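You operate a simulated robot arm through the tools that you are given. There is no shell and no other tool. Be economical: measure what you need, move in short steps, check, and stop when the job is done.

You are at the controls of a simulated robot arm. One attempt, no reset.

## Task
Make the tap ready for a repair: red and blue valves shut, then leave the tap open.
Fine: put the plug in the plug hole, so that no small part is lost; no water may run.

The check looks at the end state, three seconds after you hand in, the way a careful person would. Anything else that was tipped, shoved, dropped, spilled or broken makes it a failure.

## Robot
A 7-joint arm with a two-finger parallel gripper, fixed in place. Base frame: the origin is at the foot of the arm, x ahead of it, y to its left, z up; the work surface is at about z = 720. Lengths are in mm, angles in degrees, forces in N, time in s.
Its first joint turns from -166.0 to 166.0 degrees. Payload 4.4 kg.
The TCP is the grasp point between the finger pads, 23 mm short of the fingertips. In the tool frame z runs along the fingers and y along their closing line. The gripper opens to 94 mm. The fingers are 38 mm wide and 10 mm thick; the gripper's body (54 by 96 mm) begins 39 mm behind the TCP.
Orientation is that of the tool frame in the base frame, as a unit quaternion [w, x, y, z]. With the fingers straight down and closing along the base's y, the tool's x points along the base's -x, its y along +y and its z along -z.

## Interface
- The arm moves only by the tool jog_arm. Its argument "plan" is a list that holds one entry, the list of rows, each a list of 7 numbers: the finger opening in mm, from 0 to 94, then the shift along the base's x, y, z in units of 200 mm (1.0 is 200 mm), then the turn, a rotation vector about the base's x, y, z in units of 60 degrees (1.0 is 60 degrees). In form: [[[fingers, tx, ty, tz, wx, wy, wz], ...]]. A call has 1 to 8 rows; each row is the pose to reach, as a shift and turn from the pose commanded when the call began. A call with a number of a shift or a turn outside -1 to 1 is refused whole. Rows are played at 5 a second. More than 50 mm and 8.6 degrees between two rows, or a gripper value outside its range, and nothing of the call is played. A pose out of reach is approached as far as the arm can. The call stops where the force on the tool passes 40 N (or 10 N more than at its start, if that is more) or the arm is blocked; 0.2 s more then pass. The fingers move at their own pace (about 72 mm/s each) and stop on an object; they squeeze with about 44 N. The grip force told is the motor's: it shows also when the fingers shut on nothing. Time passes only in rows, and 0.2 s behind the last, so rows that repeat a pose let the fingers close. It gives the time, the measured TCP pose, the force on the tool (base axes), the opening and the grip force at its end, in the units of the frame above (readings bear some noise), with the torque about the TCP (base axes, N m) and any sound that the robot's microphone picked up, and new pictures: "views" is both (left out), scene, wrist or none.
- Cameras (640 x 400 px; columns grow to the right, rows downward): "scene" is fixed at [219, 651.1, 1477.9]; the picture's right is [-0.24, -0.97, 0.00], its down [-0.69, 0.17, -0.71] and it looks along [0.69, -0.17, -0.71] (base axes); focal length 214 px, centre (320, 200). "wrist" rides on the gripper at [86, 16, -75] in the tool frame; the picture's right is [-0.18, 0.98, 0.00], its down [-0.58, -0.11, -0.81] and it looks along [-0.79, -0.15, 0.59] (tool axes); focal length 243 px, centre (320, 200).
- locate(camera, pixels): there is no depth. For up to 12 entries [column, row, z] of the newest picture of that camera ("zoom" is the newest enlarged one), the place [x, y] in the base frame at which the ray of that pixel passes the height z, good to about 2 mm. No time passes.
- enlarge(camera, box): a new picture of the part [left, top, right, bottom] of that camera's present view, enlarged. No time passes.
- close_job(): hands the job in; it is judged then, once.

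Work in short steps. Measure before you move; look again where a grasp or a placing could have gone wrong, and mend it. You have 80 turns and 200 pictures in all, those below and enlarged ones among them. Open the gripper and draw the arm clear of the work before you hand the job in, unless the task says otherwise; then end with one line.

The tools are called as a command line: name --argument value ..., lists and objects as JSON in quotes. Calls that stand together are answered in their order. jog_arm: Moves the arm, as the interface text tells. Its arguments: {"type":"object","properties":{"plan":{"type":"array","items":{"type":"array","items":{"type":"array","items":{"type":"number"}}}},"views":{"type":"string","enum":["both","scene","wrist","none"]}},"required":["plan"]} The other tools are called the same way: locate (camera, pixels) gives the place at which the rays of pixels pass given heights; enlarge (camera, box) takes an enlarged picture of a part of a camera's view; close_job () hands the job in.

At the start:

```text
clock: 0.0
ee_pos: [611.8, 560.3, 1208.1]
orientation: [0.0, 0.0, 1.0, 0.0]
wrist_force: [0.2, 0.8, 0.7]
ft_torque: [-0.02, -0.01, -0.02]
gripper_width: 94.1
grasp_force: 0.1
```

scene: 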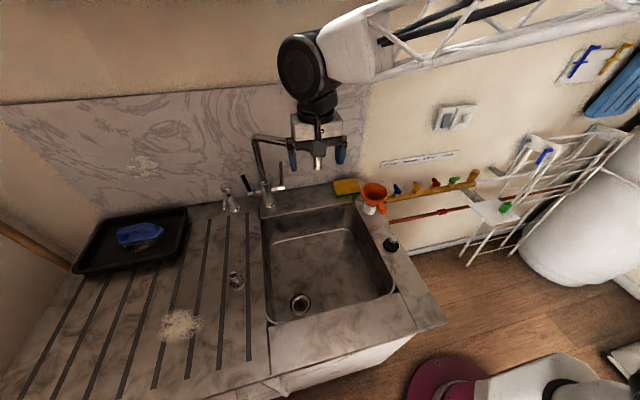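
wrist: 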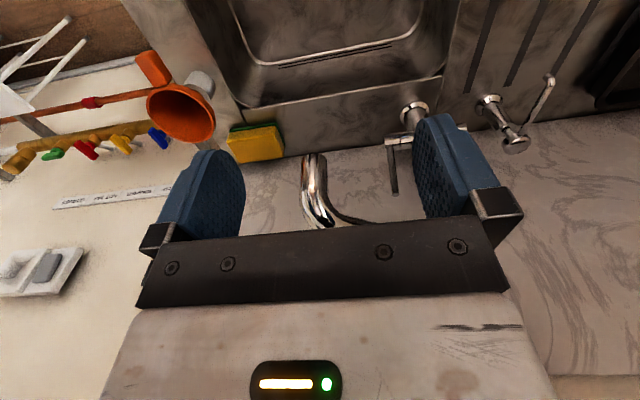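

The scene shows a sink, a tap near (268,190), a valve row near (400-475,185), and a dark object at (391,243) that may be the plug. I'll enlarge these areas.

enlarge --camera "scene" --box '[340, 130, 500, 230]'

enlarge --camera "scene" --box '[210, 120, 370, 220]'

enlarge --camera "scene" --box '[260, 220, 420, 320]'

enlarge --camera "scene" --box '[440, 20, 640, 280]'

enlarge --camera "wrist" --box '[0, 40, 240, 220]'

```text
4.00 times, centred on (420, 180) of scene
```

zoom: 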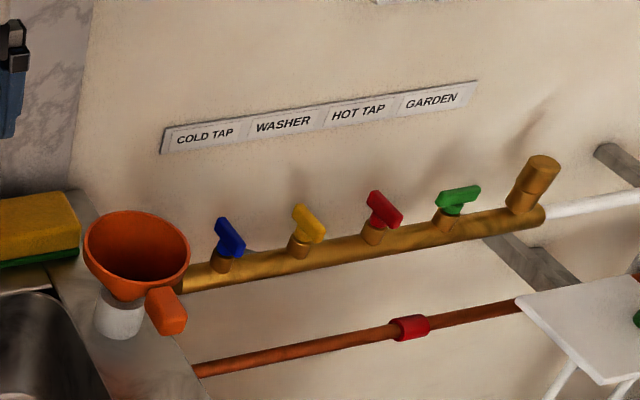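

```text
4.00 times, centred on (290, 170) of scene
```

zoom: 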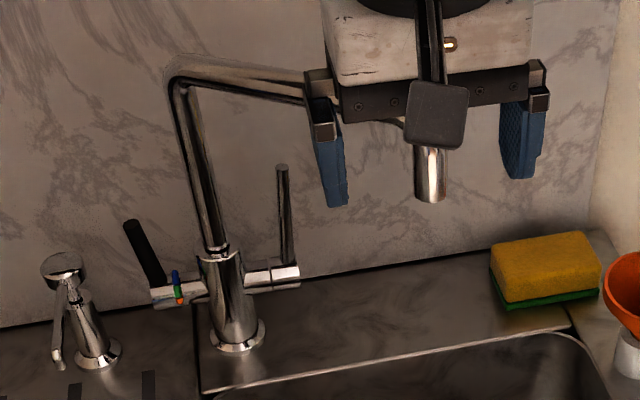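

```text
4.00 times, centred on (340, 270) of scene
```

zoom: 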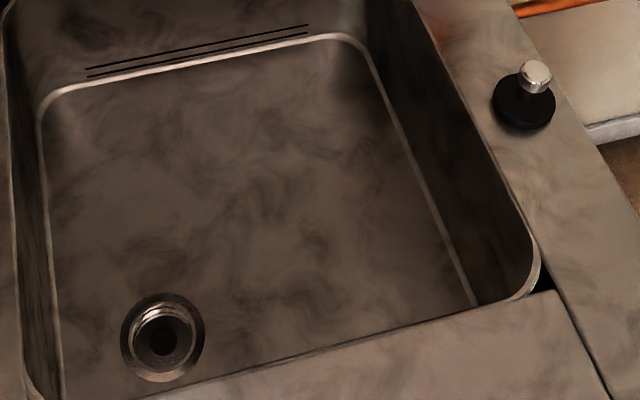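

```text
1.54 times, centred on (540, 150) of scene
```

zoom: 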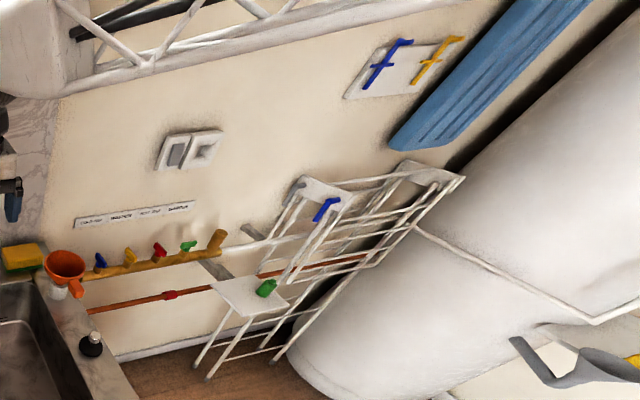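

```text
2.22 times, centred on (120, 130) of wrist
```

zoom: 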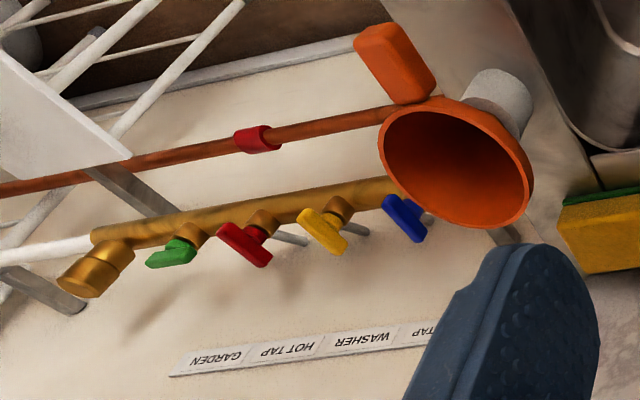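

I'll triangulate the valve handles, plug, drain and tap from both cameras. In the scene, blue is (397,189), yellow (417,186), red (436,182), green (454,180) and the plug (394,239).

locate --camera "scene" --pixels '[[397.5, 189.5, 750], [397.5, 189.5, 850], [436, 182.5, 750], [436, 182.5, 850], [454.5, 180, 750], [454.5, 180, 850], [391, 246, 720], [393.7, 238.7, 760], [301, 303, 550], [301, 303, 600], [268, 205, 720], [374, 212, 720]]'

locate --camera "wrist" --pixels '[[158, 138, 750], [158, 138, 850], [86, 150, 750], [86, 150, 850], [53, 154.4, 750], [53, 154.4, 850], [413, 118, 720], [391, 140, 800], [391, 140, 900], [392, 185, 850], [392, 185, 950]]'

```text
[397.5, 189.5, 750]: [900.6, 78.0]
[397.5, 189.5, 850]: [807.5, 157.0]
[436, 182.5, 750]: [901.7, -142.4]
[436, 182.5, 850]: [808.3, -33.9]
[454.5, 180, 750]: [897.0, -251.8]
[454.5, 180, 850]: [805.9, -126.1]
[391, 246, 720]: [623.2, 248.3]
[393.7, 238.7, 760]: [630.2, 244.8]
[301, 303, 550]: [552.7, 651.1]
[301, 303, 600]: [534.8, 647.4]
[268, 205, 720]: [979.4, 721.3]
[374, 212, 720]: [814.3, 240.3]
```

```text
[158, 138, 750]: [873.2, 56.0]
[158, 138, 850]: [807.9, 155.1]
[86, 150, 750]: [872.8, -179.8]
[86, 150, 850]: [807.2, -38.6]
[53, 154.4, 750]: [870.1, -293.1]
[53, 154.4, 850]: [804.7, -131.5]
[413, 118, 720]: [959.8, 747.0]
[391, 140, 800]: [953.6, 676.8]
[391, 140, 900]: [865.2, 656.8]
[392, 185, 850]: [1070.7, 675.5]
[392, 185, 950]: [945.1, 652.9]
```

The handles are at about z=850: blue (808,156), red (808,-36), green (806,-129). The plug is at about (625,247). I'll bring the wrist camera closer to the manifold.

jog_arm --plan '[[[94, 0, -0.17, -0.1, 0, 0, 0], [94, 0, -0.34, -0.2, 0, 0, 0], [94, 0, -0.5, -0.3, 0, 0, 0], [94, 0, -0.67, -0.4, 0, 0, 0], [94, 0, -0.84, -0.5, 0, 0, 0], [94, 0, -1, -0.6, 0, 0, 0]]]' --views "none"

jog_arm --plan '[[[94, 0.03, -0.2, -0.1, 0, 0, 0], [94, 0.06, -0.4, -0.2, 0, 0, 0], [94, 0.1, -0.6, -0.3, 0, 0, 0], [94, 0.1, -0.8, -0.35, 0, 0, 0], [94, 0.1, -1, -0.4, 0, 0, 0]]]' --views "both"

```text
clock: 1.4
ee_pos: [610.7, 360.4, 1086.4]
orientation: [0.0, -0.001, 1.0, 0.0]
wrist_force: [0.8, -1.2, -0.4]
ft_torque: [0.01, 0.0, -0.02]
gripper_width: 94.0
grasp_force: 0.0
```

```text
clock: 2.6
ee_pos: [630.1, 158.6, 1006.3]
orientation: [0.0, 0.0, 1.0, -0.001]
wrist_force: [-0.6, -0.5, -0.1]
ft_torque: [-0.01, 0.01, 0.0]
gripper_width: 94.1
grasp_force: 0.1
```

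scene: 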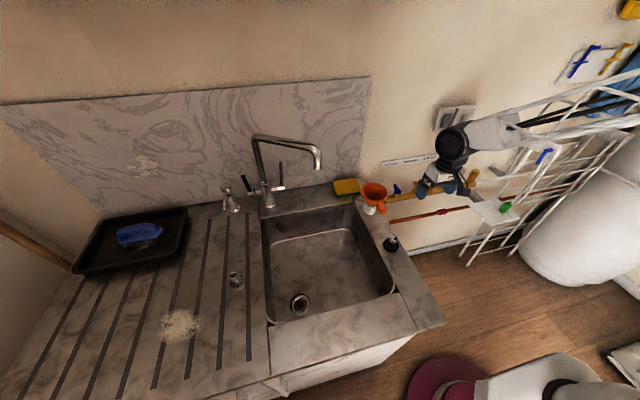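
wrist: 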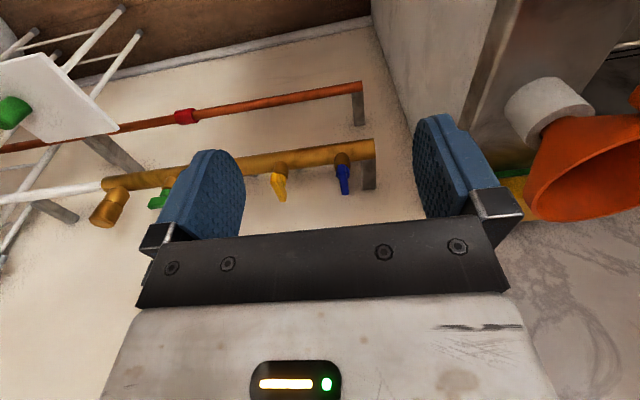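

The wrist view now shows the manifold with blue at (343,178), yellow at (280,185) and green at (158,198). I'll enlarge it and also check the tap now that it's unobstructed.

enlarge --camera "wrist" --box '[240, 110, 400, 210]'

enlarge --camera "wrist" --box '[60, 130, 220, 230]'

enlarge --camera "scene" --box '[210, 120, 338, 200]'

locate --camera "wrist" --pixels '[[344, 180, 830], [344, 180, 850], [344, 180, 870], [279, 187, 850], [158, 198, 850]]'

```text
4.00 times, centred on (320, 160) of wrist
```

zoom: 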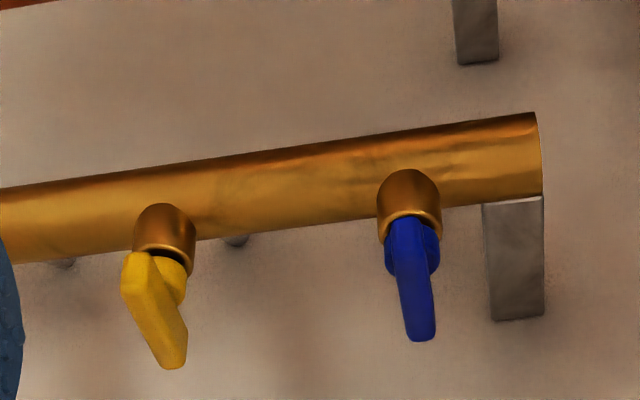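

```text
4.00 times, centred on (140, 180) of wrist
```

zoom: 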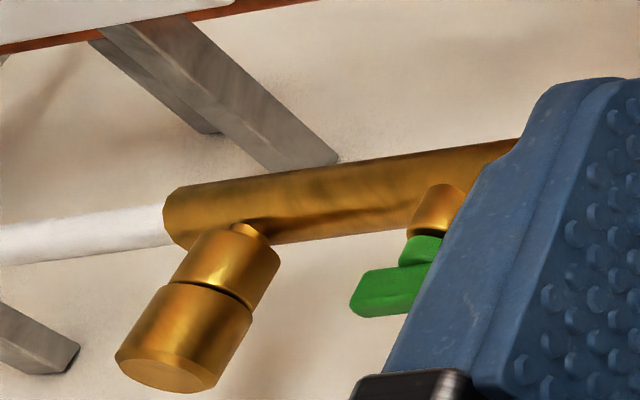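

```text
5.00 times, centred on (274, 160) of scene
```

zoom: 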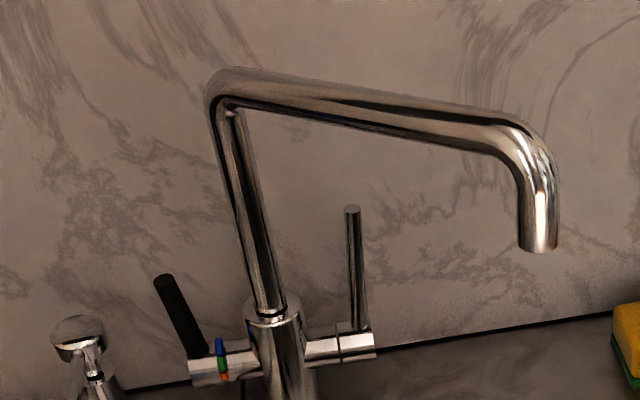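

```text
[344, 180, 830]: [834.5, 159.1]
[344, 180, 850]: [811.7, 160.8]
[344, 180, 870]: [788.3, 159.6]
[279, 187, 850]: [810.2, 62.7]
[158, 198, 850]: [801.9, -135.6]
```

The spindles look vertical. Blue, yellow and red handles lie along x (in line with their branches, so open), and green lies along the manifold (shut). I'll go closer to confirm the handle shape and height.

jog_arm --plan '[[[94, 0.15, 0, -0.1, 0, 0, 0], [94, 0.3, 0, -0.2, 0, 0, 0], [94, 0.45, 0, -0.3, 0, 0, 0]]]' --views "wrist"

enlarge --camera "wrist" --box '[200, 50, 440, 220]'

```text
clock: 3.4
ee_pos: [722.8, 158.6, 948.2]
orientation: [0.001, 0.001, 1.0, 0.0]
wrist_force: [-1.0, -0.8, -0.1]
ft_torque: [0.01, 0.0, -0.02]
gripper_width: 94.0
grasp_force: 0.1
```

wrist: 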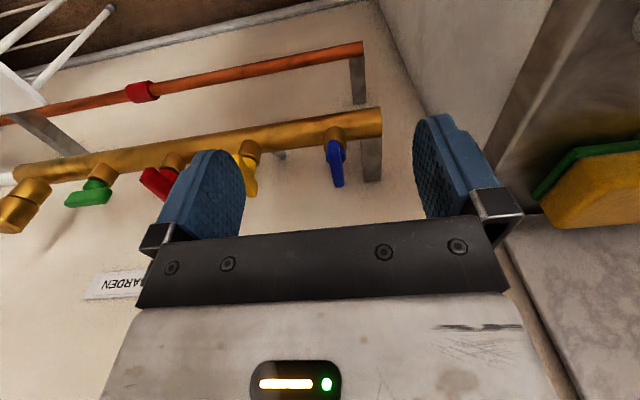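

```text
2.35 times, centred on (320, 135) of wrist
```

zoom: 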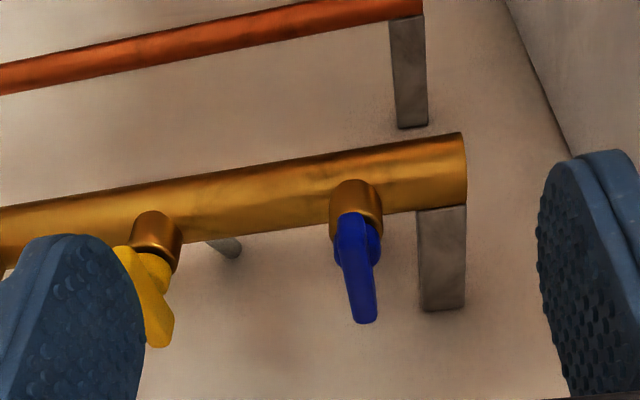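

Triangulating the blue handle's two ends from both cameras.

locate --camera "wrist" --pixels '[[333.6, 142, 840], [333.6, 142, 860], [340, 185, 840], [340, 185, 860], [337, 170, 840], [337, 170, 860]]'

locate --camera "scene" --pixels '[[394.5, 185.5, 840], [394.5, 185.5, 860], [400.5, 192.5, 840], [400.5, 192.5, 860], [413.5, 182, 850], [420.5, 190, 850], [433, 178, 850], [440, 185.5, 850]]'

```text
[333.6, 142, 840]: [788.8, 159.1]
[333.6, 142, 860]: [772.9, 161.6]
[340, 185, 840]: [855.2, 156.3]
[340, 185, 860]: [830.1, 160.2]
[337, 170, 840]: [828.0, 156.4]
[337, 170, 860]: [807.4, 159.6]
```

```text
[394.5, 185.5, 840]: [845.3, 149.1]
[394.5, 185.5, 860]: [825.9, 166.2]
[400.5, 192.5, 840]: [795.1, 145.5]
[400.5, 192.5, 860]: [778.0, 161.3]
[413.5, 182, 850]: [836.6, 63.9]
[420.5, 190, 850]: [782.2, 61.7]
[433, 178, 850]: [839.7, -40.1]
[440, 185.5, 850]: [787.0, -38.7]
```

The blue handle's axis is at about (808,159), with the bar roughly 50 mm long along x and its top near z≈857. I'll move above it with the fingers partly open.

jog_arm --plan '[[[60, 0.22, 0, 0, 0, 0, 0], [50, 0.43, 0, 0, 0, 0, 0], [50, 0.43, 0, -0.12, 0, 0, 0]]]' --views "both"

enlarge --camera "wrist" --box '[200, 50, 440, 220]'

enlarge --camera "scene" --box '[340, 130, 500, 230]'

```text
clock: 4.2
ee_pos: [808.5, 161.4, 924.1]
orientation: [0.001, 0.0, 1.0, 0.0]
wrist_force: [0.4, 0.1, -0.8]
ft_torque: [0.02, 0.0, 0.01]
gripper_width: 49.9
grasp_force: 0.0
```

scene: 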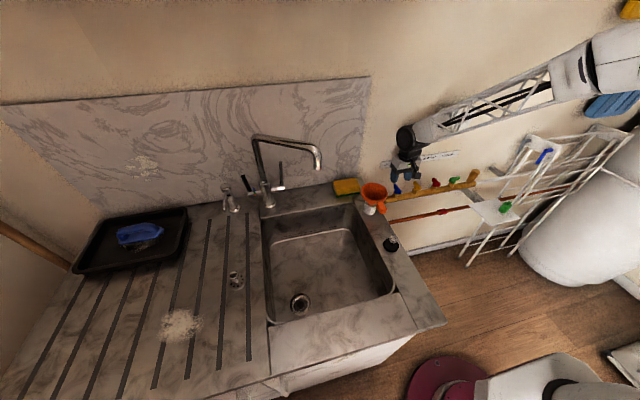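
wrist: 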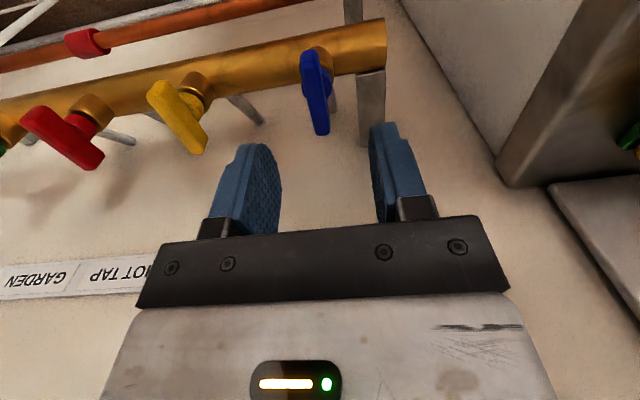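

```text
2.35 times, centred on (320, 135) of wrist
```

zoom: 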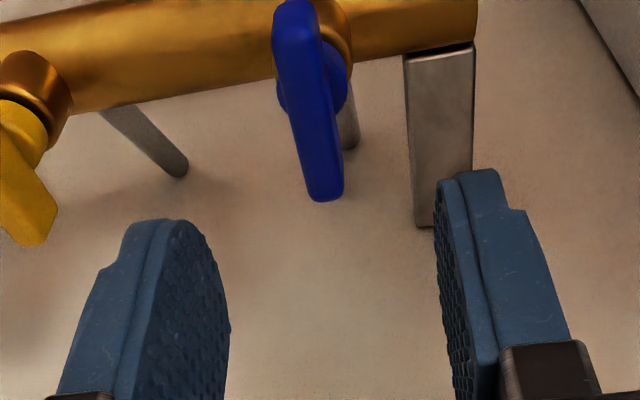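

```text
4.00 times, centred on (420, 180) of scene
```

zoom: 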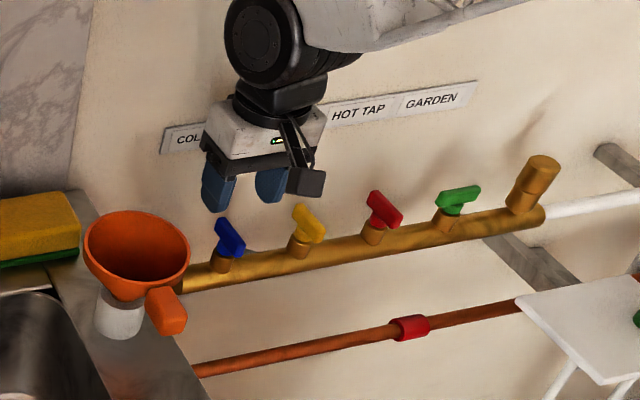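

The branch stubs run back to the wall, which confirms that a handle in line with its stub is open. I'll refine the bar position from this closer view.

locate --camera "wrist" --pixels '[[309.4, 54, 850], [309.4, 54, 860], [322, 131.6, 850], [322, 131.6, 860], [165, 83, 855], [198, 148, 855], [36, 110, 855], [93, 165, 855]]'

```text
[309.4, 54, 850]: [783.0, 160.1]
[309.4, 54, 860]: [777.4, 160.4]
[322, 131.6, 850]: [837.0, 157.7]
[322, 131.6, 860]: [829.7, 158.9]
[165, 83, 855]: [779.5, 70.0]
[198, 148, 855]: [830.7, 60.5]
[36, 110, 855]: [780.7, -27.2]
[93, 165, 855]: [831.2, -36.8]
```

Bar centre is at about (807,159). I'll descend to TCP z≈868, which puts the tips around 845, and close gently.

jog_arm --plan '[[[50, 0, -0.01, -0.14, 0, 0, 0], [50, 0, -0.01, -0.28, 0, 0, 0]]]' --views "wrist"

enlarge --camera "scene" --box '[360, 150, 440, 210]'

```text
clock: 4.8
ee_pos: [809.7, 157.8, 869.2]
orientation: [0.0, 0.0, 1.0, 0.0]
wrist_force: [0.5, 1.0, 0.6]
ft_torque: [0.0, 0.01, -0.01]
gripper_width: 49.9
grasp_force: 0.1
```

wrist: 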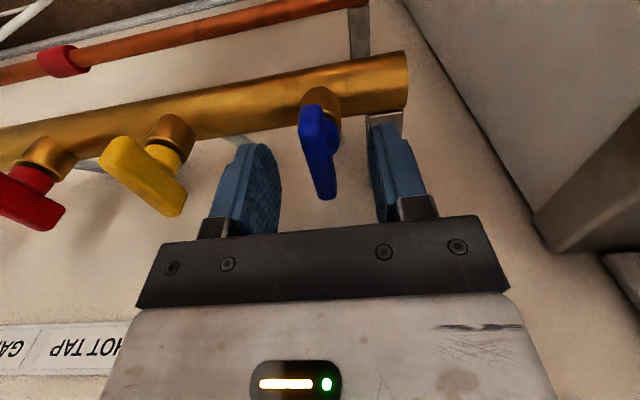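

```text
6.67 times, centred on (400, 180) of scene
```

zoom: 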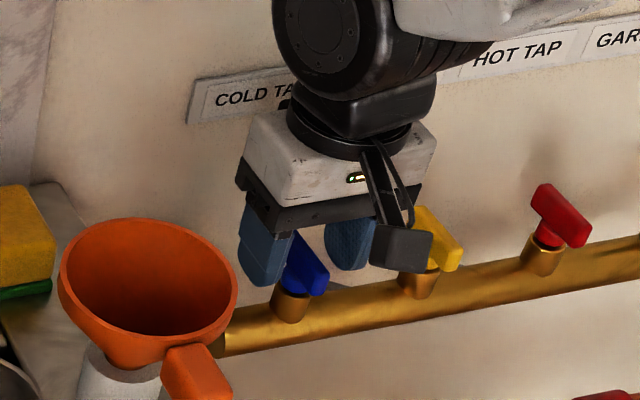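

The bar sits between the fingers. I'll lower 4 mm more and close.

jog_arm --plan '[[[50, -0.01, 0, -0.02, 0, 0, 0], [6, -0.01, 0, -0.02, 0, 0, 0], [0, -0.01, 0, -0.02, 0, 0, 0], [0, -0.01, 0, -0.02, 0, 0, 0]]]' --views "wrist"

```text
clock: 5.8
ee_pos: [806.4, 160.1, 865.6]
orientation: [-0.001, 0.0, 1.0, 0.001]
wrist_force: [3.9, 34.3, -6.5]
ft_torque: [0.93, -0.63, -0.06]
gripper_width: 19.6
grasp_force: 45.3
```

wrist: 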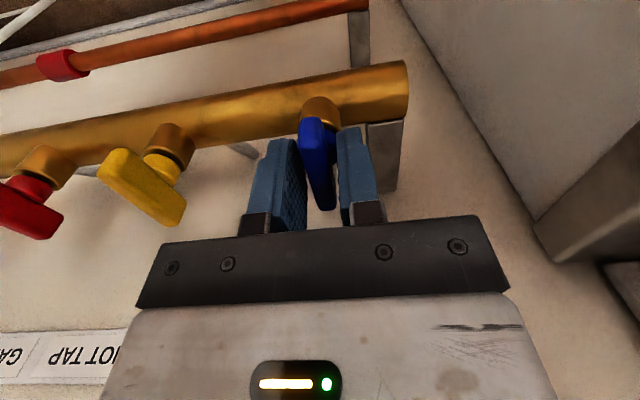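

The opening of 19.6 and the side force suggest I gripped the round hub slightly off-centre. I'll open, raise about 6 mm, shift +y a little, and re-grip only the bar.

jog_arm --plan '[[[34, 0, 0, 0, 0, 0, 0], [34, 0, 0.01, 0.035, 0, 0, 0], [12, 0, 0.01, 0.035, 0, 0, 0], [0, 0, 0.01, 0.035, 0, 0, 0], [0, 0, 0.01, 0.035, 0, 0, 0]]]' --views "wrist"

enlarge --camera "wrist" --box '[240, 80, 400, 230]'

```text
clock: 7.0
ee_pos: [805.3, 158.9, 871.8]
orientation: [-0.001, 0.0, 1.0, -0.001]
wrist_force: [-0.9, -19.3, 4.3]
ft_torque: [-0.07, 1.24, 0.03]
gripper_width: 10.7
grasp_force: 45.9
```

wrist: 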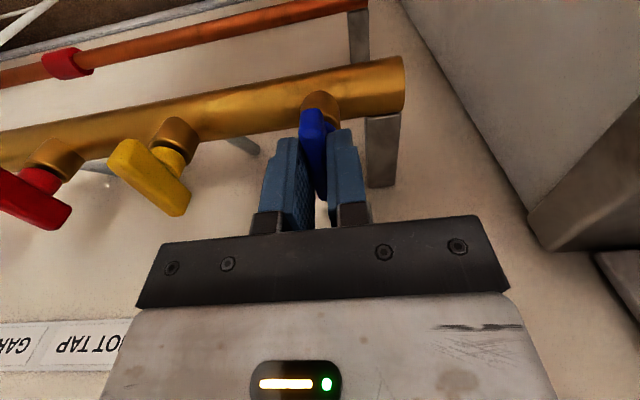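

```text
2.67 times, centred on (320, 155) of wrist
```

zoom: 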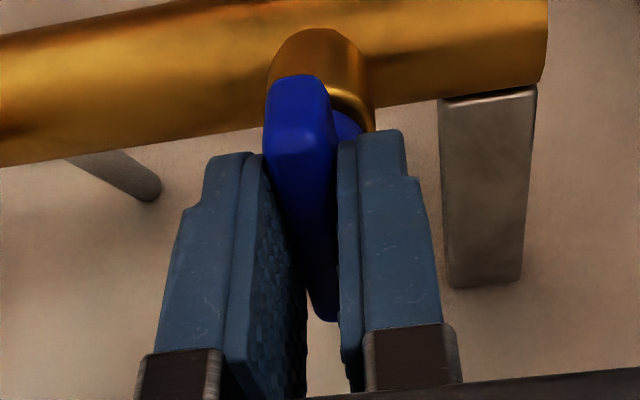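

The bar is now gripped (10.7 mm). I'll try turning clockwise as seen from above (−z) by about 17° and watch the torque.

jog_arm --plan '[[[0, 0, -0.005, 0, 0, 0, -0.1], [0, 0, -0.005, 0, 0, 0, -0.2], [0, 0, -0.005, 0, 0, 0, -0.3]]]' --views "wrist"

```text
clock: 7.8
ee_pos: [806.2, 159.6, 872.3]
orientation: [0.0, 0.158, 0.987, -0.001]
wrist_force: [-10.0, 2.2, 8.0]
ft_torque: [0.21, 0.32, 0.01]
gripper_width: 10.9
grasp_force: 45.1
```

wrist: 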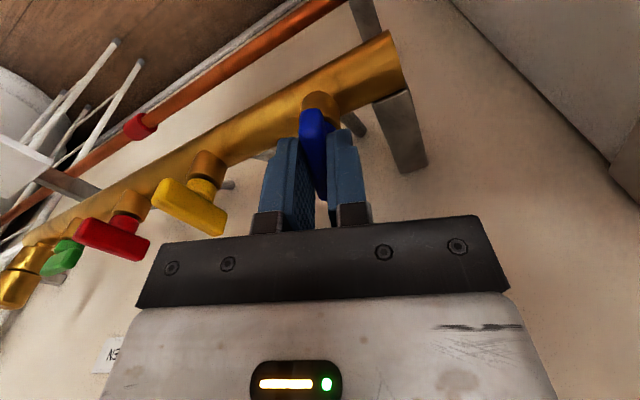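

It turns freely with the handle following. I'll continue by another 60°.

jog_arm --plan '[[[0, 0, 0, 0, 0, 0, -0.125], [0, 0, 0, 0, 0, 0, -0.25], [0, 0, 0, 0, 0, 0, -0.375], [0, 0, 0, 0, 0, 0, -0.5], [0, 0, 0, 0, 0, 0, -0.625], [0, 0, 0, 0, 0, 0, -0.75], [0, 0, 0, 0, 0, 0, -0.875], [0, 0, 0, 0, 0, 0, -1]]]' --views "both"

```text
clock: 9.6
ee_pos: [804.8, 158.8, 872.0]
orientation: [0.0, 0.63, 0.777, 0.0]
wrist_force: [-21.0, 23.3, 17.5]
ft_torque: [-0.25, 0.07, 0.02]
gripper_width: 10.9
grasp_force: 45.4
```

scene: 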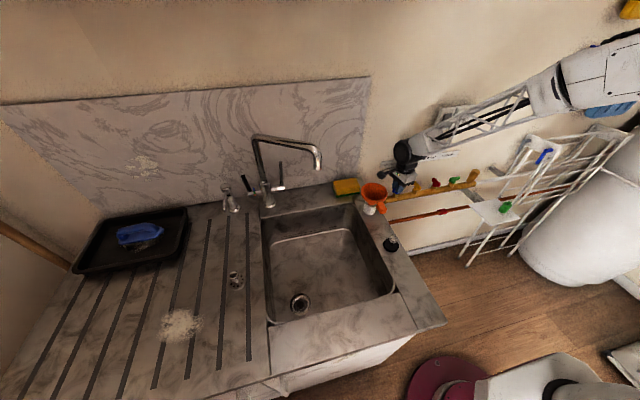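
wrist: 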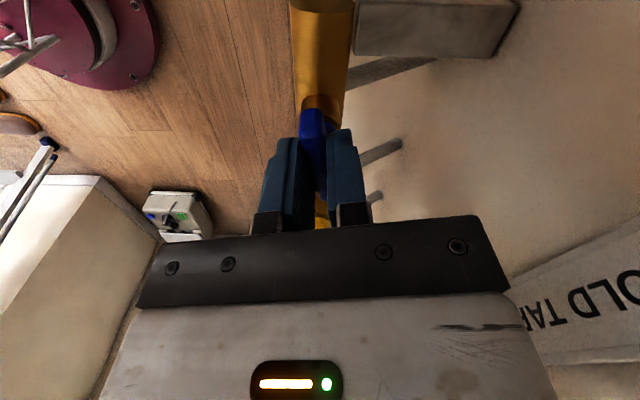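

The tool is at 78° with a modest side load. I'll finish the last 12°, with small corrections to ease the load.

jog_arm --plan '[[[0, -0.005, 0.005, 0.003, 0, 0, -0.07], [0, -0.008, 0.006, 0.004, 0, 0, -0.14], [0, -0.008, 0.006, 0.004, 0, 0, -0.2], [0, -0.008, 0.006, 0.004, 0, 0, -0.21]]]' --views "wrist"

```text
clock: 10.3
ee_pos: [804.2, 159.9, 871.4]
orientation: [0.001, 0.691, 0.723, 0.001]
wrist_force: [15.5, 1.7, -7.9]
ft_torque: [0.3, 0.09, 0.07]
gripper_width: 10.8
grasp_force: 45.3
stopped in row 3: the force on the tool passed its limit at 47 N (the readings are from after the stop); the commanded pose is now the measured one
```

wrist: 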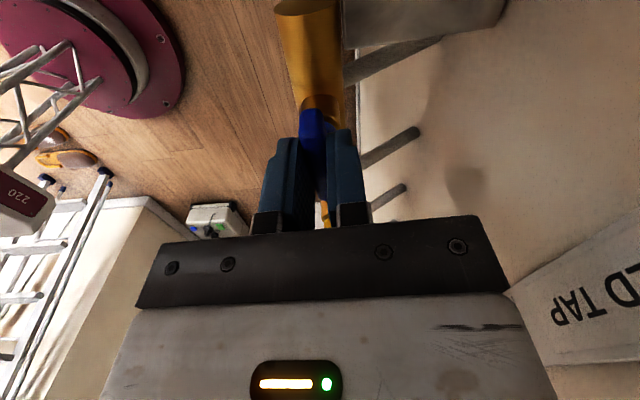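

The tool is at 87.4°, probably near the stop. I'll add a gentle 3°, then release and look.

jog_arm --plan '[[[0, 0.006, 0, 0, 0, 0, -0.03], [0, 0.006, 0, 0, 0, 0, -0.055]]]' --views "none"

jog_arm --plan '[[[30, 0, 0, 0, 0, 0, 0], [40, 0, 0, 0, 0, 0, 0], [40, 0, 0, 0.2, 0, 0, 0], [40, 0, 0, 0.35, 0, 0, 0]]]' --views "both"

enlarge --camera "scene" --box '[360, 150, 440, 210]'

enlarge --camera "wrist" --box '[240, 0, 400, 150]'

```text
clock: 10.9
ee_pos: [805.4, 159.4, 871.4]
orientation: [0.0, 0.711, 0.703, 0.0]
wrist_force: [-22.9, 7.9, 2.8]
ft_torque: [1.05, 0.27, 0.62]
gripper_width: 10.9
grasp_force: 44.9
```

```text
clock: 11.9
ee_pos: [805.4, 157.7, 942.2]
orientation: [0.0, 0.711, 0.703, 0.0]
wrist_force: [0.5, 0.6, -0.5]
ft_torque: [-0.01, 0.04, 0.04]
gripper_width: 39.9
grasp_force: 0.0
```

scene: 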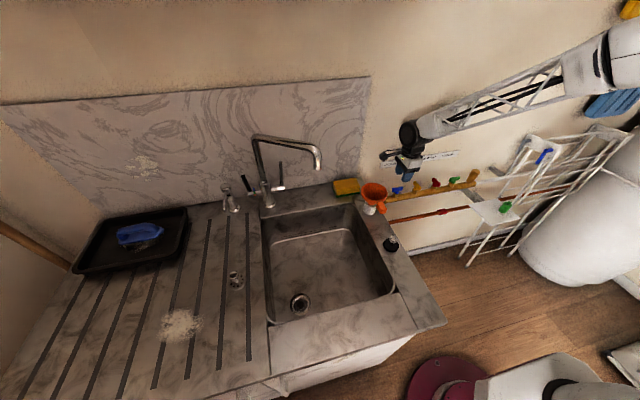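
wrist: 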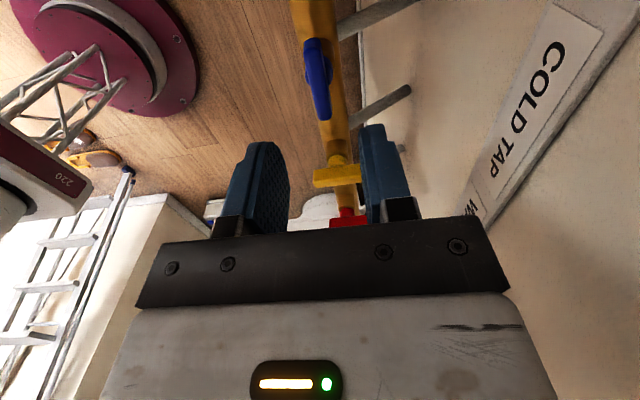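

```text
6.67 times, centred on (400, 180) of scene
```

zoom: 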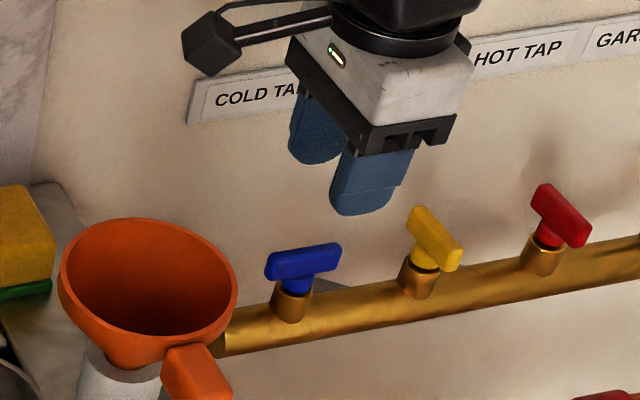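

```text
2.67 times, centred on (320, 75) of wrist
```

zoom: 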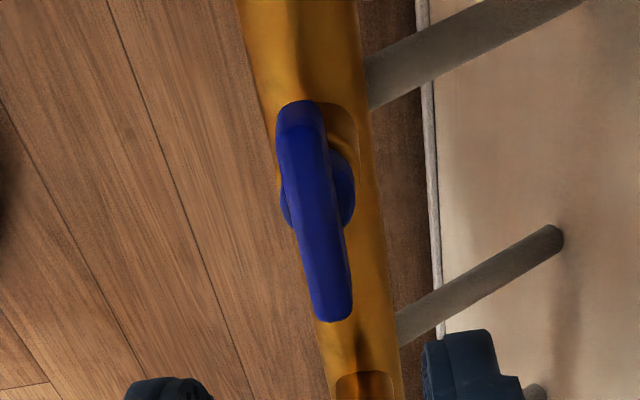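

Blue is parallel to the manifold and reached its stop (torque 0.62), so it's shut. I'll move over the red valve at about (806,-35) while turning the tool back.

jog_arm --plan '[[[50, 0, -0.12, 0, 0, 0, 0.125], [50, 0, -0.24, 0, 0, 0, 0.25], [50, 0, -0.36, 0, 0, 0, 0.375], [50, 0, -0.48, 0, 0, 0, 0.5], [50, 0, -0.6, 0, 0, 0, 0.625], [50, 0, -0.72, 0, 0, 0, 0.75], [50, 0, -0.84, 0, 0, 0, 0.875], [50, 0, -0.955, 0, 0, 0, 1]]]' --views "none"

jog_arm --plan '[[[40, 0, 0, 0, 0, 0, 0.13], [40, 0, 0, -0.05, 0, 0, 0.26], [40, 0, 0, -0.1, 0, 0, 0.39], [40, 0, 0, -0.1, 0, 0, 0.512]]]' --views "wrist"

enlarge --camera "wrist" --box '[200, 40, 440, 220]'

```text
clock: 13.7
ee_pos: [805.1, -33.1, 941.4]
orientation: [0.0, 0.263, 0.965, 0.001]
wrist_force: [0.0, 0.5, -0.4]
ft_torque: [0.01, 0.02, -0.01]
gripper_width: 49.8
grasp_force: 0.0
```

```text
clock: 14.7
ee_pos: [806.0, -32.1, 921.4]
orientation: [-0.001, -0.002, 1.0, 0.001]
wrist_force: [0.1, 0.7, 0.2]
ft_torque: [0.0, -0.02, 0.02]
gripper_width: 39.9
grasp_force: 0.1
```

wrist: 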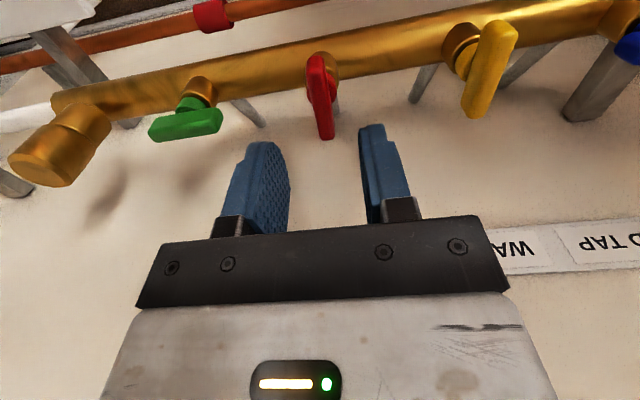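

```text
2.22 times, centred on (320, 130) of wrist
```

zoom: 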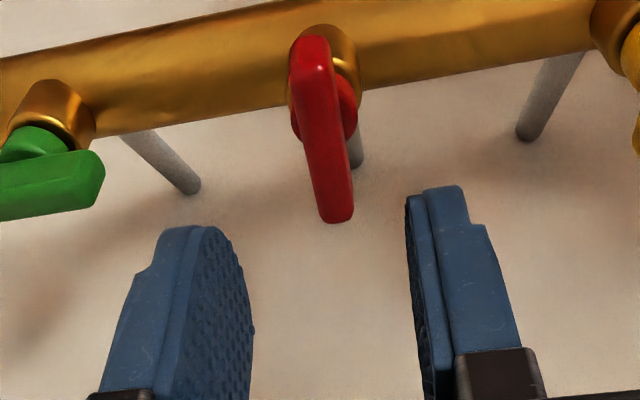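

Measuring the red bar's ends.

locate --camera "wrist" --pixels '[[316.4, 60, 857], [329, 135, 857], [190, 130, 857], [210, 122, 857]]'

```text
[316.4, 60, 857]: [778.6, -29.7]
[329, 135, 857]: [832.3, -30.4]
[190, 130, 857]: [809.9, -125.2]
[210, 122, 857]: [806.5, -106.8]
```

Red's axis is at about (806,-31). I'll descend to z≈872 and grip the bar.

jog_arm --plan '[[[40, 0, 0.005, -0.12, 0, 0, 0], [36, 0, 0.005, -0.247, 0, 0, 0], [12, 0, 0.005, -0.247, 0, 0, 0], [0, 0, 0.005, -0.247, 0, 0, 0], [0, 0, 0.005, -0.247, 0, 0, 0]]]' --views "wrist"

```text
clock: 15.9
ee_pos: [805.8, -30.2, 873.1]
orientation: [0.0, -0.001, 1.0, 0.001]
wrist_force: [1.5, 9.4, 3.5]
ft_torque: [0.01, -1.39, -0.08]
gripper_width: 11.1
grasp_force: 45.1
```

wrist: 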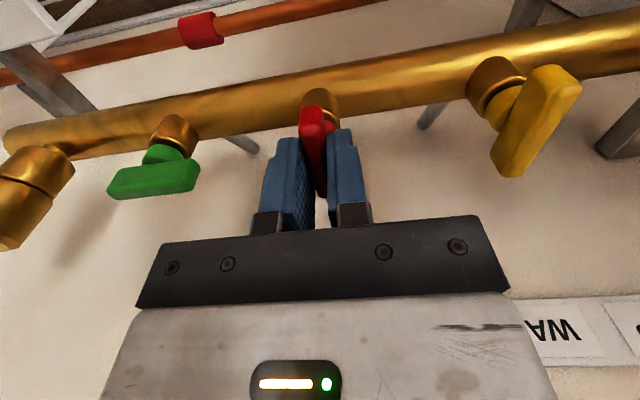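

The bar is gripped at 11.1 mm. Now I'll turn red clockwise 60° and check.

jog_arm --plan '[[[0, 0, 0, 0, 0, 0, -0.125], [0, 0, 0, 0, 0, 0, -0.25], [0, 0, 0, 0, 0, 0, -0.375], [0, 0, 0, 0, 0, 0, -0.5], [0, 0, 0, 0, 0, 0, -0.625], [0, 0, 0, 0, 0, 0, -0.75], [0, 0, 0, 0, 0, 0, -0.875], [0, 0, 0, 0, 0, 0, -1]]]' --views "none"

jog_arm --plan '[[[0, 0, 0, 0, 0, 0, -0.11], [0, 0, 0, 0, 0, 0, -0.22], [0, 0, 0, 0, 0, 0, -0.33], [0, 0, 0, 0, 0, 0, -0.44]]]' --views "wrist"

```text
clock: 17.7
ee_pos: [805.7, -32.1, 872.7]
orientation: [0.001, 0.5, 0.866, 0.0]
wrist_force: [16.2, -25.7, -3.5]
ft_torque: [-1.31, -0.68, -0.02]
gripper_width: 10.8
grasp_force: 44.6
```

```text
clock: 18.7
ee_pos: [805.6, -32.0, 872.0]
orientation: [0.001, 0.68, 0.734, 0.0]
wrist_force: [-2.3, -6.6, -1.2]
ft_torque: [-0.41, 0.01, 0.01]
gripper_width: 10.9
grasp_force: 45.5
stopped in row 4: the force on the tool passed its limit at 41 N (the readings are from after the stop); the commanded pose is now the measured one
```

wrist: 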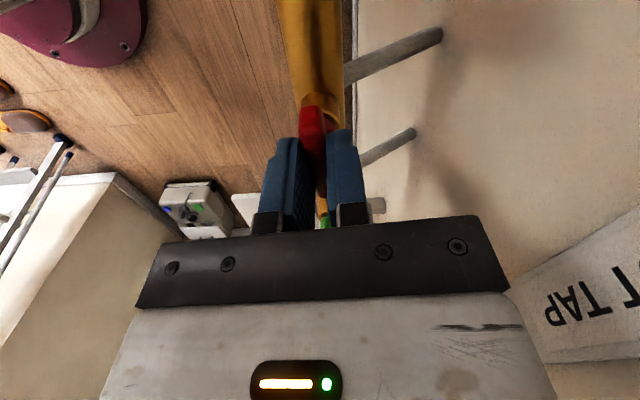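

The tool is at 85.6°. I'll add 5° to reach the stop, then release and look.

jog_arm --plan '[[[0, 0, 0, 0, 0, 0, -0.045], [0, 0, 0, 0, 0, 0, -0.085]]]' --views "none"

jog_arm --plan '[[[30, 0, 0, 0, 0, 0, 0], [40, 0, 0, 0, 0, 0, 0], [40, 0, 0, 0.2, 0, 0, 0], [40, 0, 0, 0.4, 0, 0, 0]]]' --views "both"

enlarge --camera "scene" --box '[380, 150, 470, 210]'

enlarge --camera "wrist" --box '[240, 0, 400, 150]'

```text
clock: 19.3
ee_pos: [805.1, -30.9, 872.8]
orientation: [-0.001, 0.712, 0.702, 0.0]
wrist_force: [-1.1, -21.4, -2.2]
ft_torque: [-0.86, 0.03, 0.72]
gripper_width: 11.1
grasp_force: 44.8
```

```text
clock: 20.3
ee_pos: [804.1, -30.2, 952.7]
orientation: [0.0, 0.711, 0.703, 0.0]
wrist_force: [-0.5, -0.2, 0.8]
ft_torque: [0.01, -0.03, 0.01]
gripper_width: 40.0
grasp_force: 0.1
```

scene: 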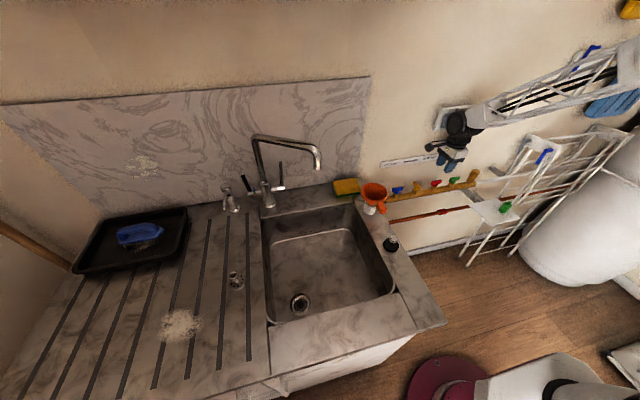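
wrist: 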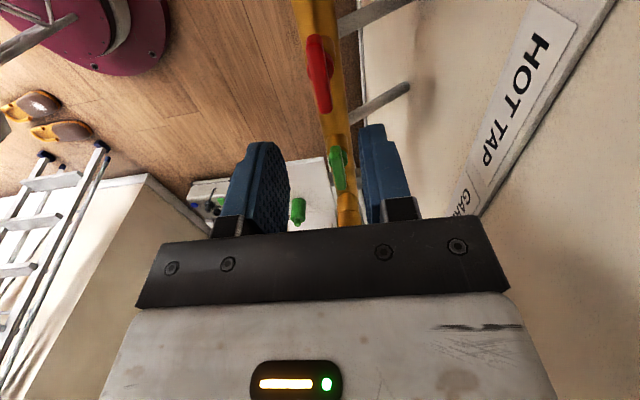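

```text
6.67 times, centred on (425, 180) of scene
```

zoom: 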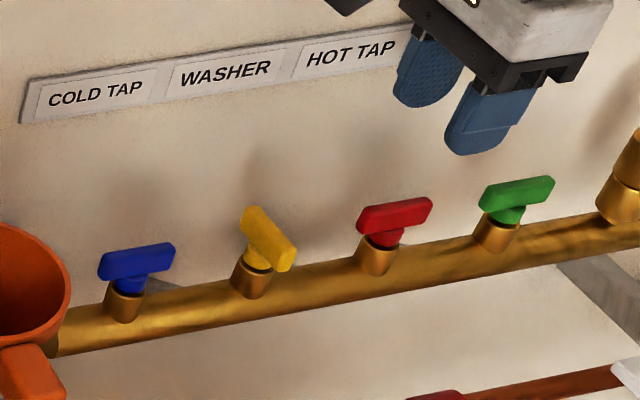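

```text
2.67 times, centred on (320, 75) of wrist
```

zoom: 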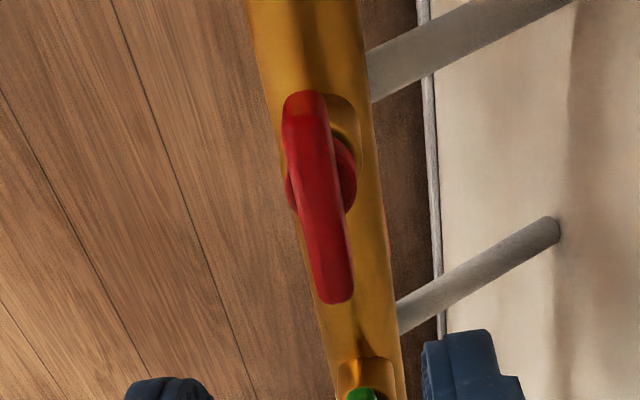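

Both valves are shut. Next is the plug: I'll measure the sink edges, drain and plug from the scene, with enlarged views of the plug and drain.

enlarge --camera "scene" --box '[370, 220, 418, 260]'

locate --camera "scene" --pixels '[[268, 325, 720], [393, 290, 720], [265, 210, 720], [355, 203, 720], [271, 318, 560], [280, 242, 560], [350, 230, 560], [377, 294, 560], [301, 304, 560], [291, 301, 560], [311, 303, 560], [301, 304, 540]]'

enlarge --camera "scene" --box '[260, 280, 340, 330]'

```text
10.00 times, centred on (394, 240) of scene
```

zoom: 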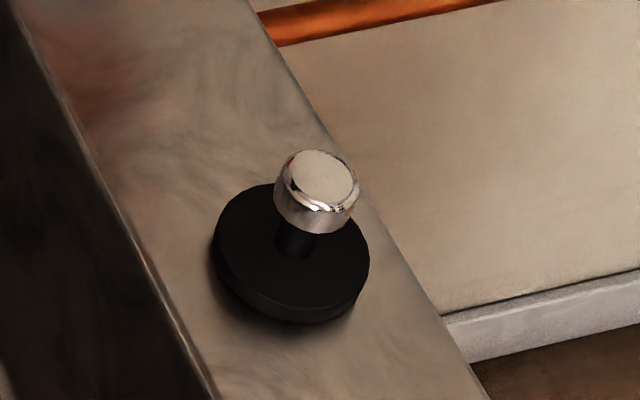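

```text
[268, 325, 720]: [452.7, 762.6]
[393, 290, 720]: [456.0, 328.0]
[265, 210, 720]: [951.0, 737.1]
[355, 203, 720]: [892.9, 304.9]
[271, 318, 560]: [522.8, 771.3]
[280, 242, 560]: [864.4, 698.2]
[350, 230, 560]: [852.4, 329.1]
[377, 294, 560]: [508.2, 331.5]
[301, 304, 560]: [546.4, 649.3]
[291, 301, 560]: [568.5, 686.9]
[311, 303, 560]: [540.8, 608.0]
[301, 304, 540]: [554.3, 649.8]
```

```text
8.00 times, centred on (300, 305) of scene
```

zoom: 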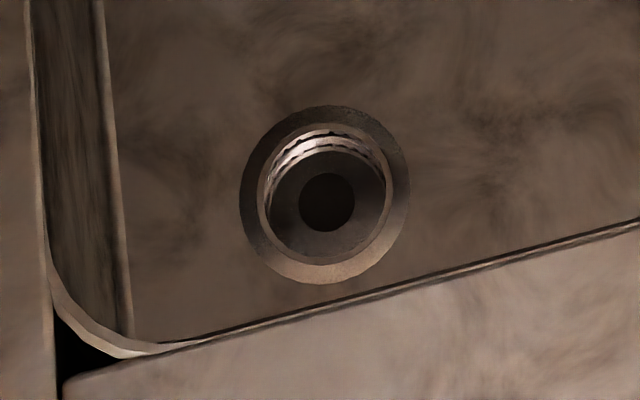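

The sink spans y≈330–750 with its front wall at x≈455, and the drain is near (546,650). The camera should face away from those walls there, so I'll rotate the tool +180° in total while moving over the plug.

jog_arm --plan '[[[60, -0.11, 0.12, 0, 0, 0, 0.125], [60, -0.22, 0.25, 0, 0, 0, 0.25], [60, -0.34, 0.37, 0, 0, 0, 0.375], [60, -0.45, 0.5, 0, 0, 0, 0.5], [60, -0.56, 0.62, 0, 0, 0, 0.625], [60, -0.67, 0.75, 0, 0, 0, 0.75], [60, -0.78, 0.87, 0, 0, 0, 0.875], [60, -0.9, 1, 0, 0, 0, 1]]]' --views "none"

jog_arm --plan '[[[60, 0, 0, 0, 0, 0, 0.125], [60, 0, 0, 0, 0, 0, 0.25], [60, 0, 0, 0, 0, 0, 0.375], [60, 0, 0, 0, 0, 0, 0.5], [60, 0, 0, 0, 0, 0, 0.625], [60, 0, 0, 0, 0, 0, 0.75], [60, 0, 0, 0, 0, 0, 0.875], [60, 0, 0, 0, 0, 0, 1]]]' --views "none"

jog_arm --plan '[[[60, 0, 0, -0.05, 0, 0, 0.125], [60, 0, 0, -0.1, 0, 0, 0.25], [60, 0, 0, -0.15, 0, 0, 0.375], [60, 0, 0, -0.2, 0, 0, 0.5], [60, 0, 0, -0.25, 0, 0, 0.625], [60, 0, 0.05, -0.3, 0, 0, 0.75], [60, 0, 0.1, -0.35, 0, 0, 0.875], [60, 0, 0.15, -0.35, 0, 0, 1]]]' --views "both"

```text
clock: 22.1
ee_pos: [625.4, 167.4, 949.6]
orientation: [-0.001, 0.264, 0.964, 0.0]
wrist_force: [0.7, -0.6, -0.3]
ft_torque: [-0.02, 0.04, 0.01]
gripper_width: 59.9
grasp_force: 0.0
```

```text
clock: 23.9
ee_pos: [625.5, 170.5, 952.8]
orientation: [0.001, -0.254, 0.967, 0.0]
wrist_force: [0.1, 0.2, 0.6]
ft_torque: [-0.02, 0.0, 0.02]
gripper_width: 59.9
grasp_force: 0.0
```

```text
clock: 25.7
ee_pos: [624.8, 199.2, 882.3]
orientation: [0.0, -0.704, 0.711, 0.001]
wrist_force: [0.0, 0.2, 0.2]
ft_torque: [-0.01, -0.02, 0.02]
gripper_width: 60.0
grasp_force: 0.0
```

scene: 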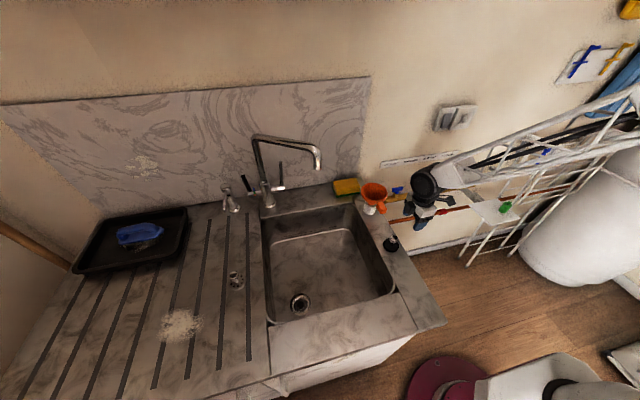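
wrist: 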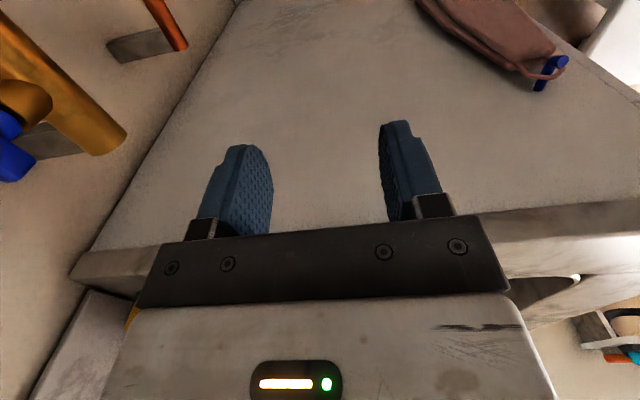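

The wrist view shows the counter end edge at about row 250, so the counter may be higher than 720. I'll back off and rise to see the plug and triangulate properly.

jog_arm --plan '[[[60, 0, 0, 0.25, 0, 0, 0], [60, 0, 0, 0.5, 0, 0, 0], [60, 0, 0, 0.75, 0, 0, 0], [60, 0, 0, 0.95, 0, 0, 0]]]' --views "wrist"

```text
clock: 26.7
ee_pos: [623.6, 201.2, 1072.2]
orientation: [0.001, -0.703, 0.711, 0.0]
wrist_force: [-0.9, -0.4, 0.0]
ft_torque: [-0.02, 0.02, -0.02]
gripper_width: 59.8
grasp_force: 0.1
```

wrist: 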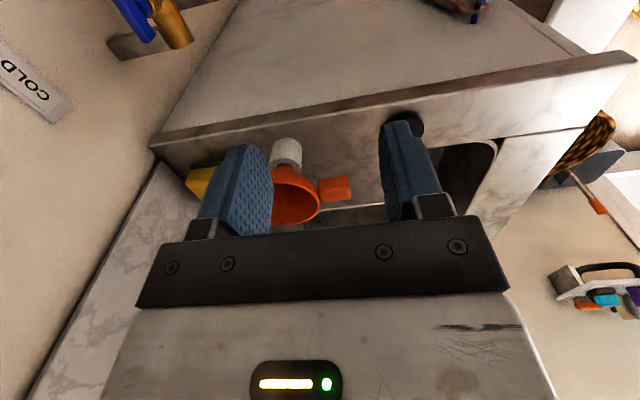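

The plug's black disc is visible at about (415,122), partly behind the finger. I'll triangulate it against the scene rays.

locate --camera "wrist" --pixels '[[416, 122, 850], [416, 122, 900], [288, 147, 850], [288, 147, 900], [300, 205, 950]]'

locate --camera "scene" --pixels '[[391.2, 245, 850], [391.2, 245, 900], [370, 209, 850], [370, 209, 900], [374, 189, 950]]'

enlarge --camera "wrist" --box '[240, 80, 480, 230]'

```text
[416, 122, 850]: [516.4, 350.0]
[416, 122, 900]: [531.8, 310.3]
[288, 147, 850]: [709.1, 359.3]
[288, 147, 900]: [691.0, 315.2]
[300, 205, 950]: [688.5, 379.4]
```

```text
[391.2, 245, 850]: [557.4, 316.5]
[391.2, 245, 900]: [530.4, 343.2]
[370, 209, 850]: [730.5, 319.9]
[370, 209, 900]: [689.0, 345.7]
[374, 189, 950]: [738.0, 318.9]
```

```text
2.67 times, centred on (360, 155) of wrist
```

zoom: 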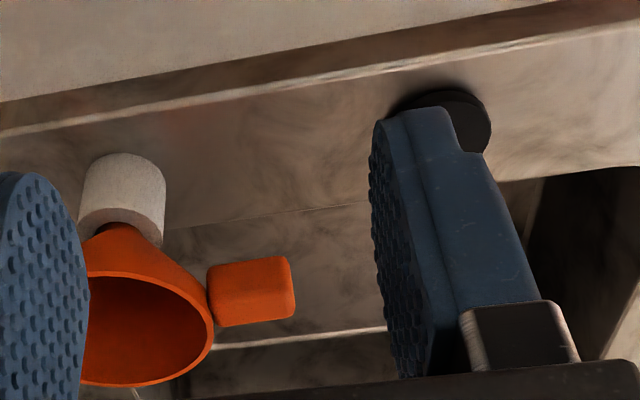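

So the counter is at about z≈870 and the plug near (544,330). I'll centre it between the fingers in the view for a precise fix.

jog_arm --plan '[[[80, -0.2, -0.05, 0, 0, 0, 0], [94, -0.4, -0.1, 0, 0, 0, 0]]]' --views "wrist"

enlarge --camera "wrist" --box '[240, 60, 400, 160]'

```text
clock: 27.3
ee_pos: [544.1, 179.8, 1072.4]
orientation: [0.0, -0.702, 0.712, -0.001]
wrist_force: [-0.6, 0.8, -0.5]
ft_torque: [0.03, 0.02, -0.04]
gripper_width: 93.8
grasp_force: 0.1
```

wrist: 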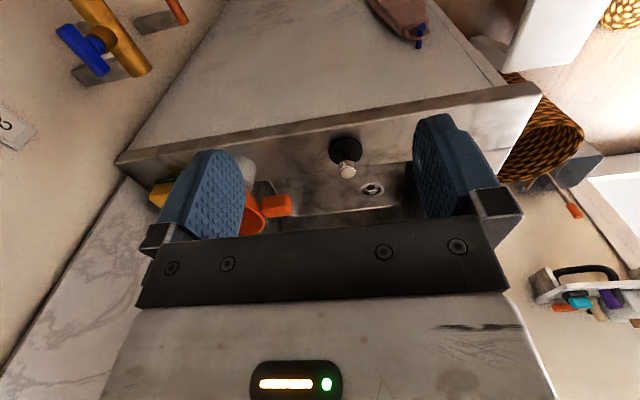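

```text
4.00 times, centred on (320, 110) of wrist
```

zoom: 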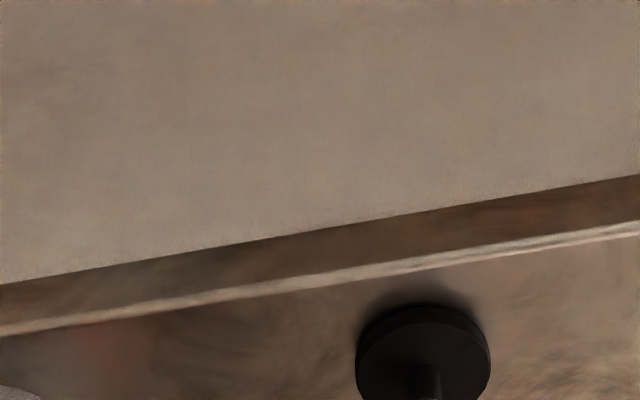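

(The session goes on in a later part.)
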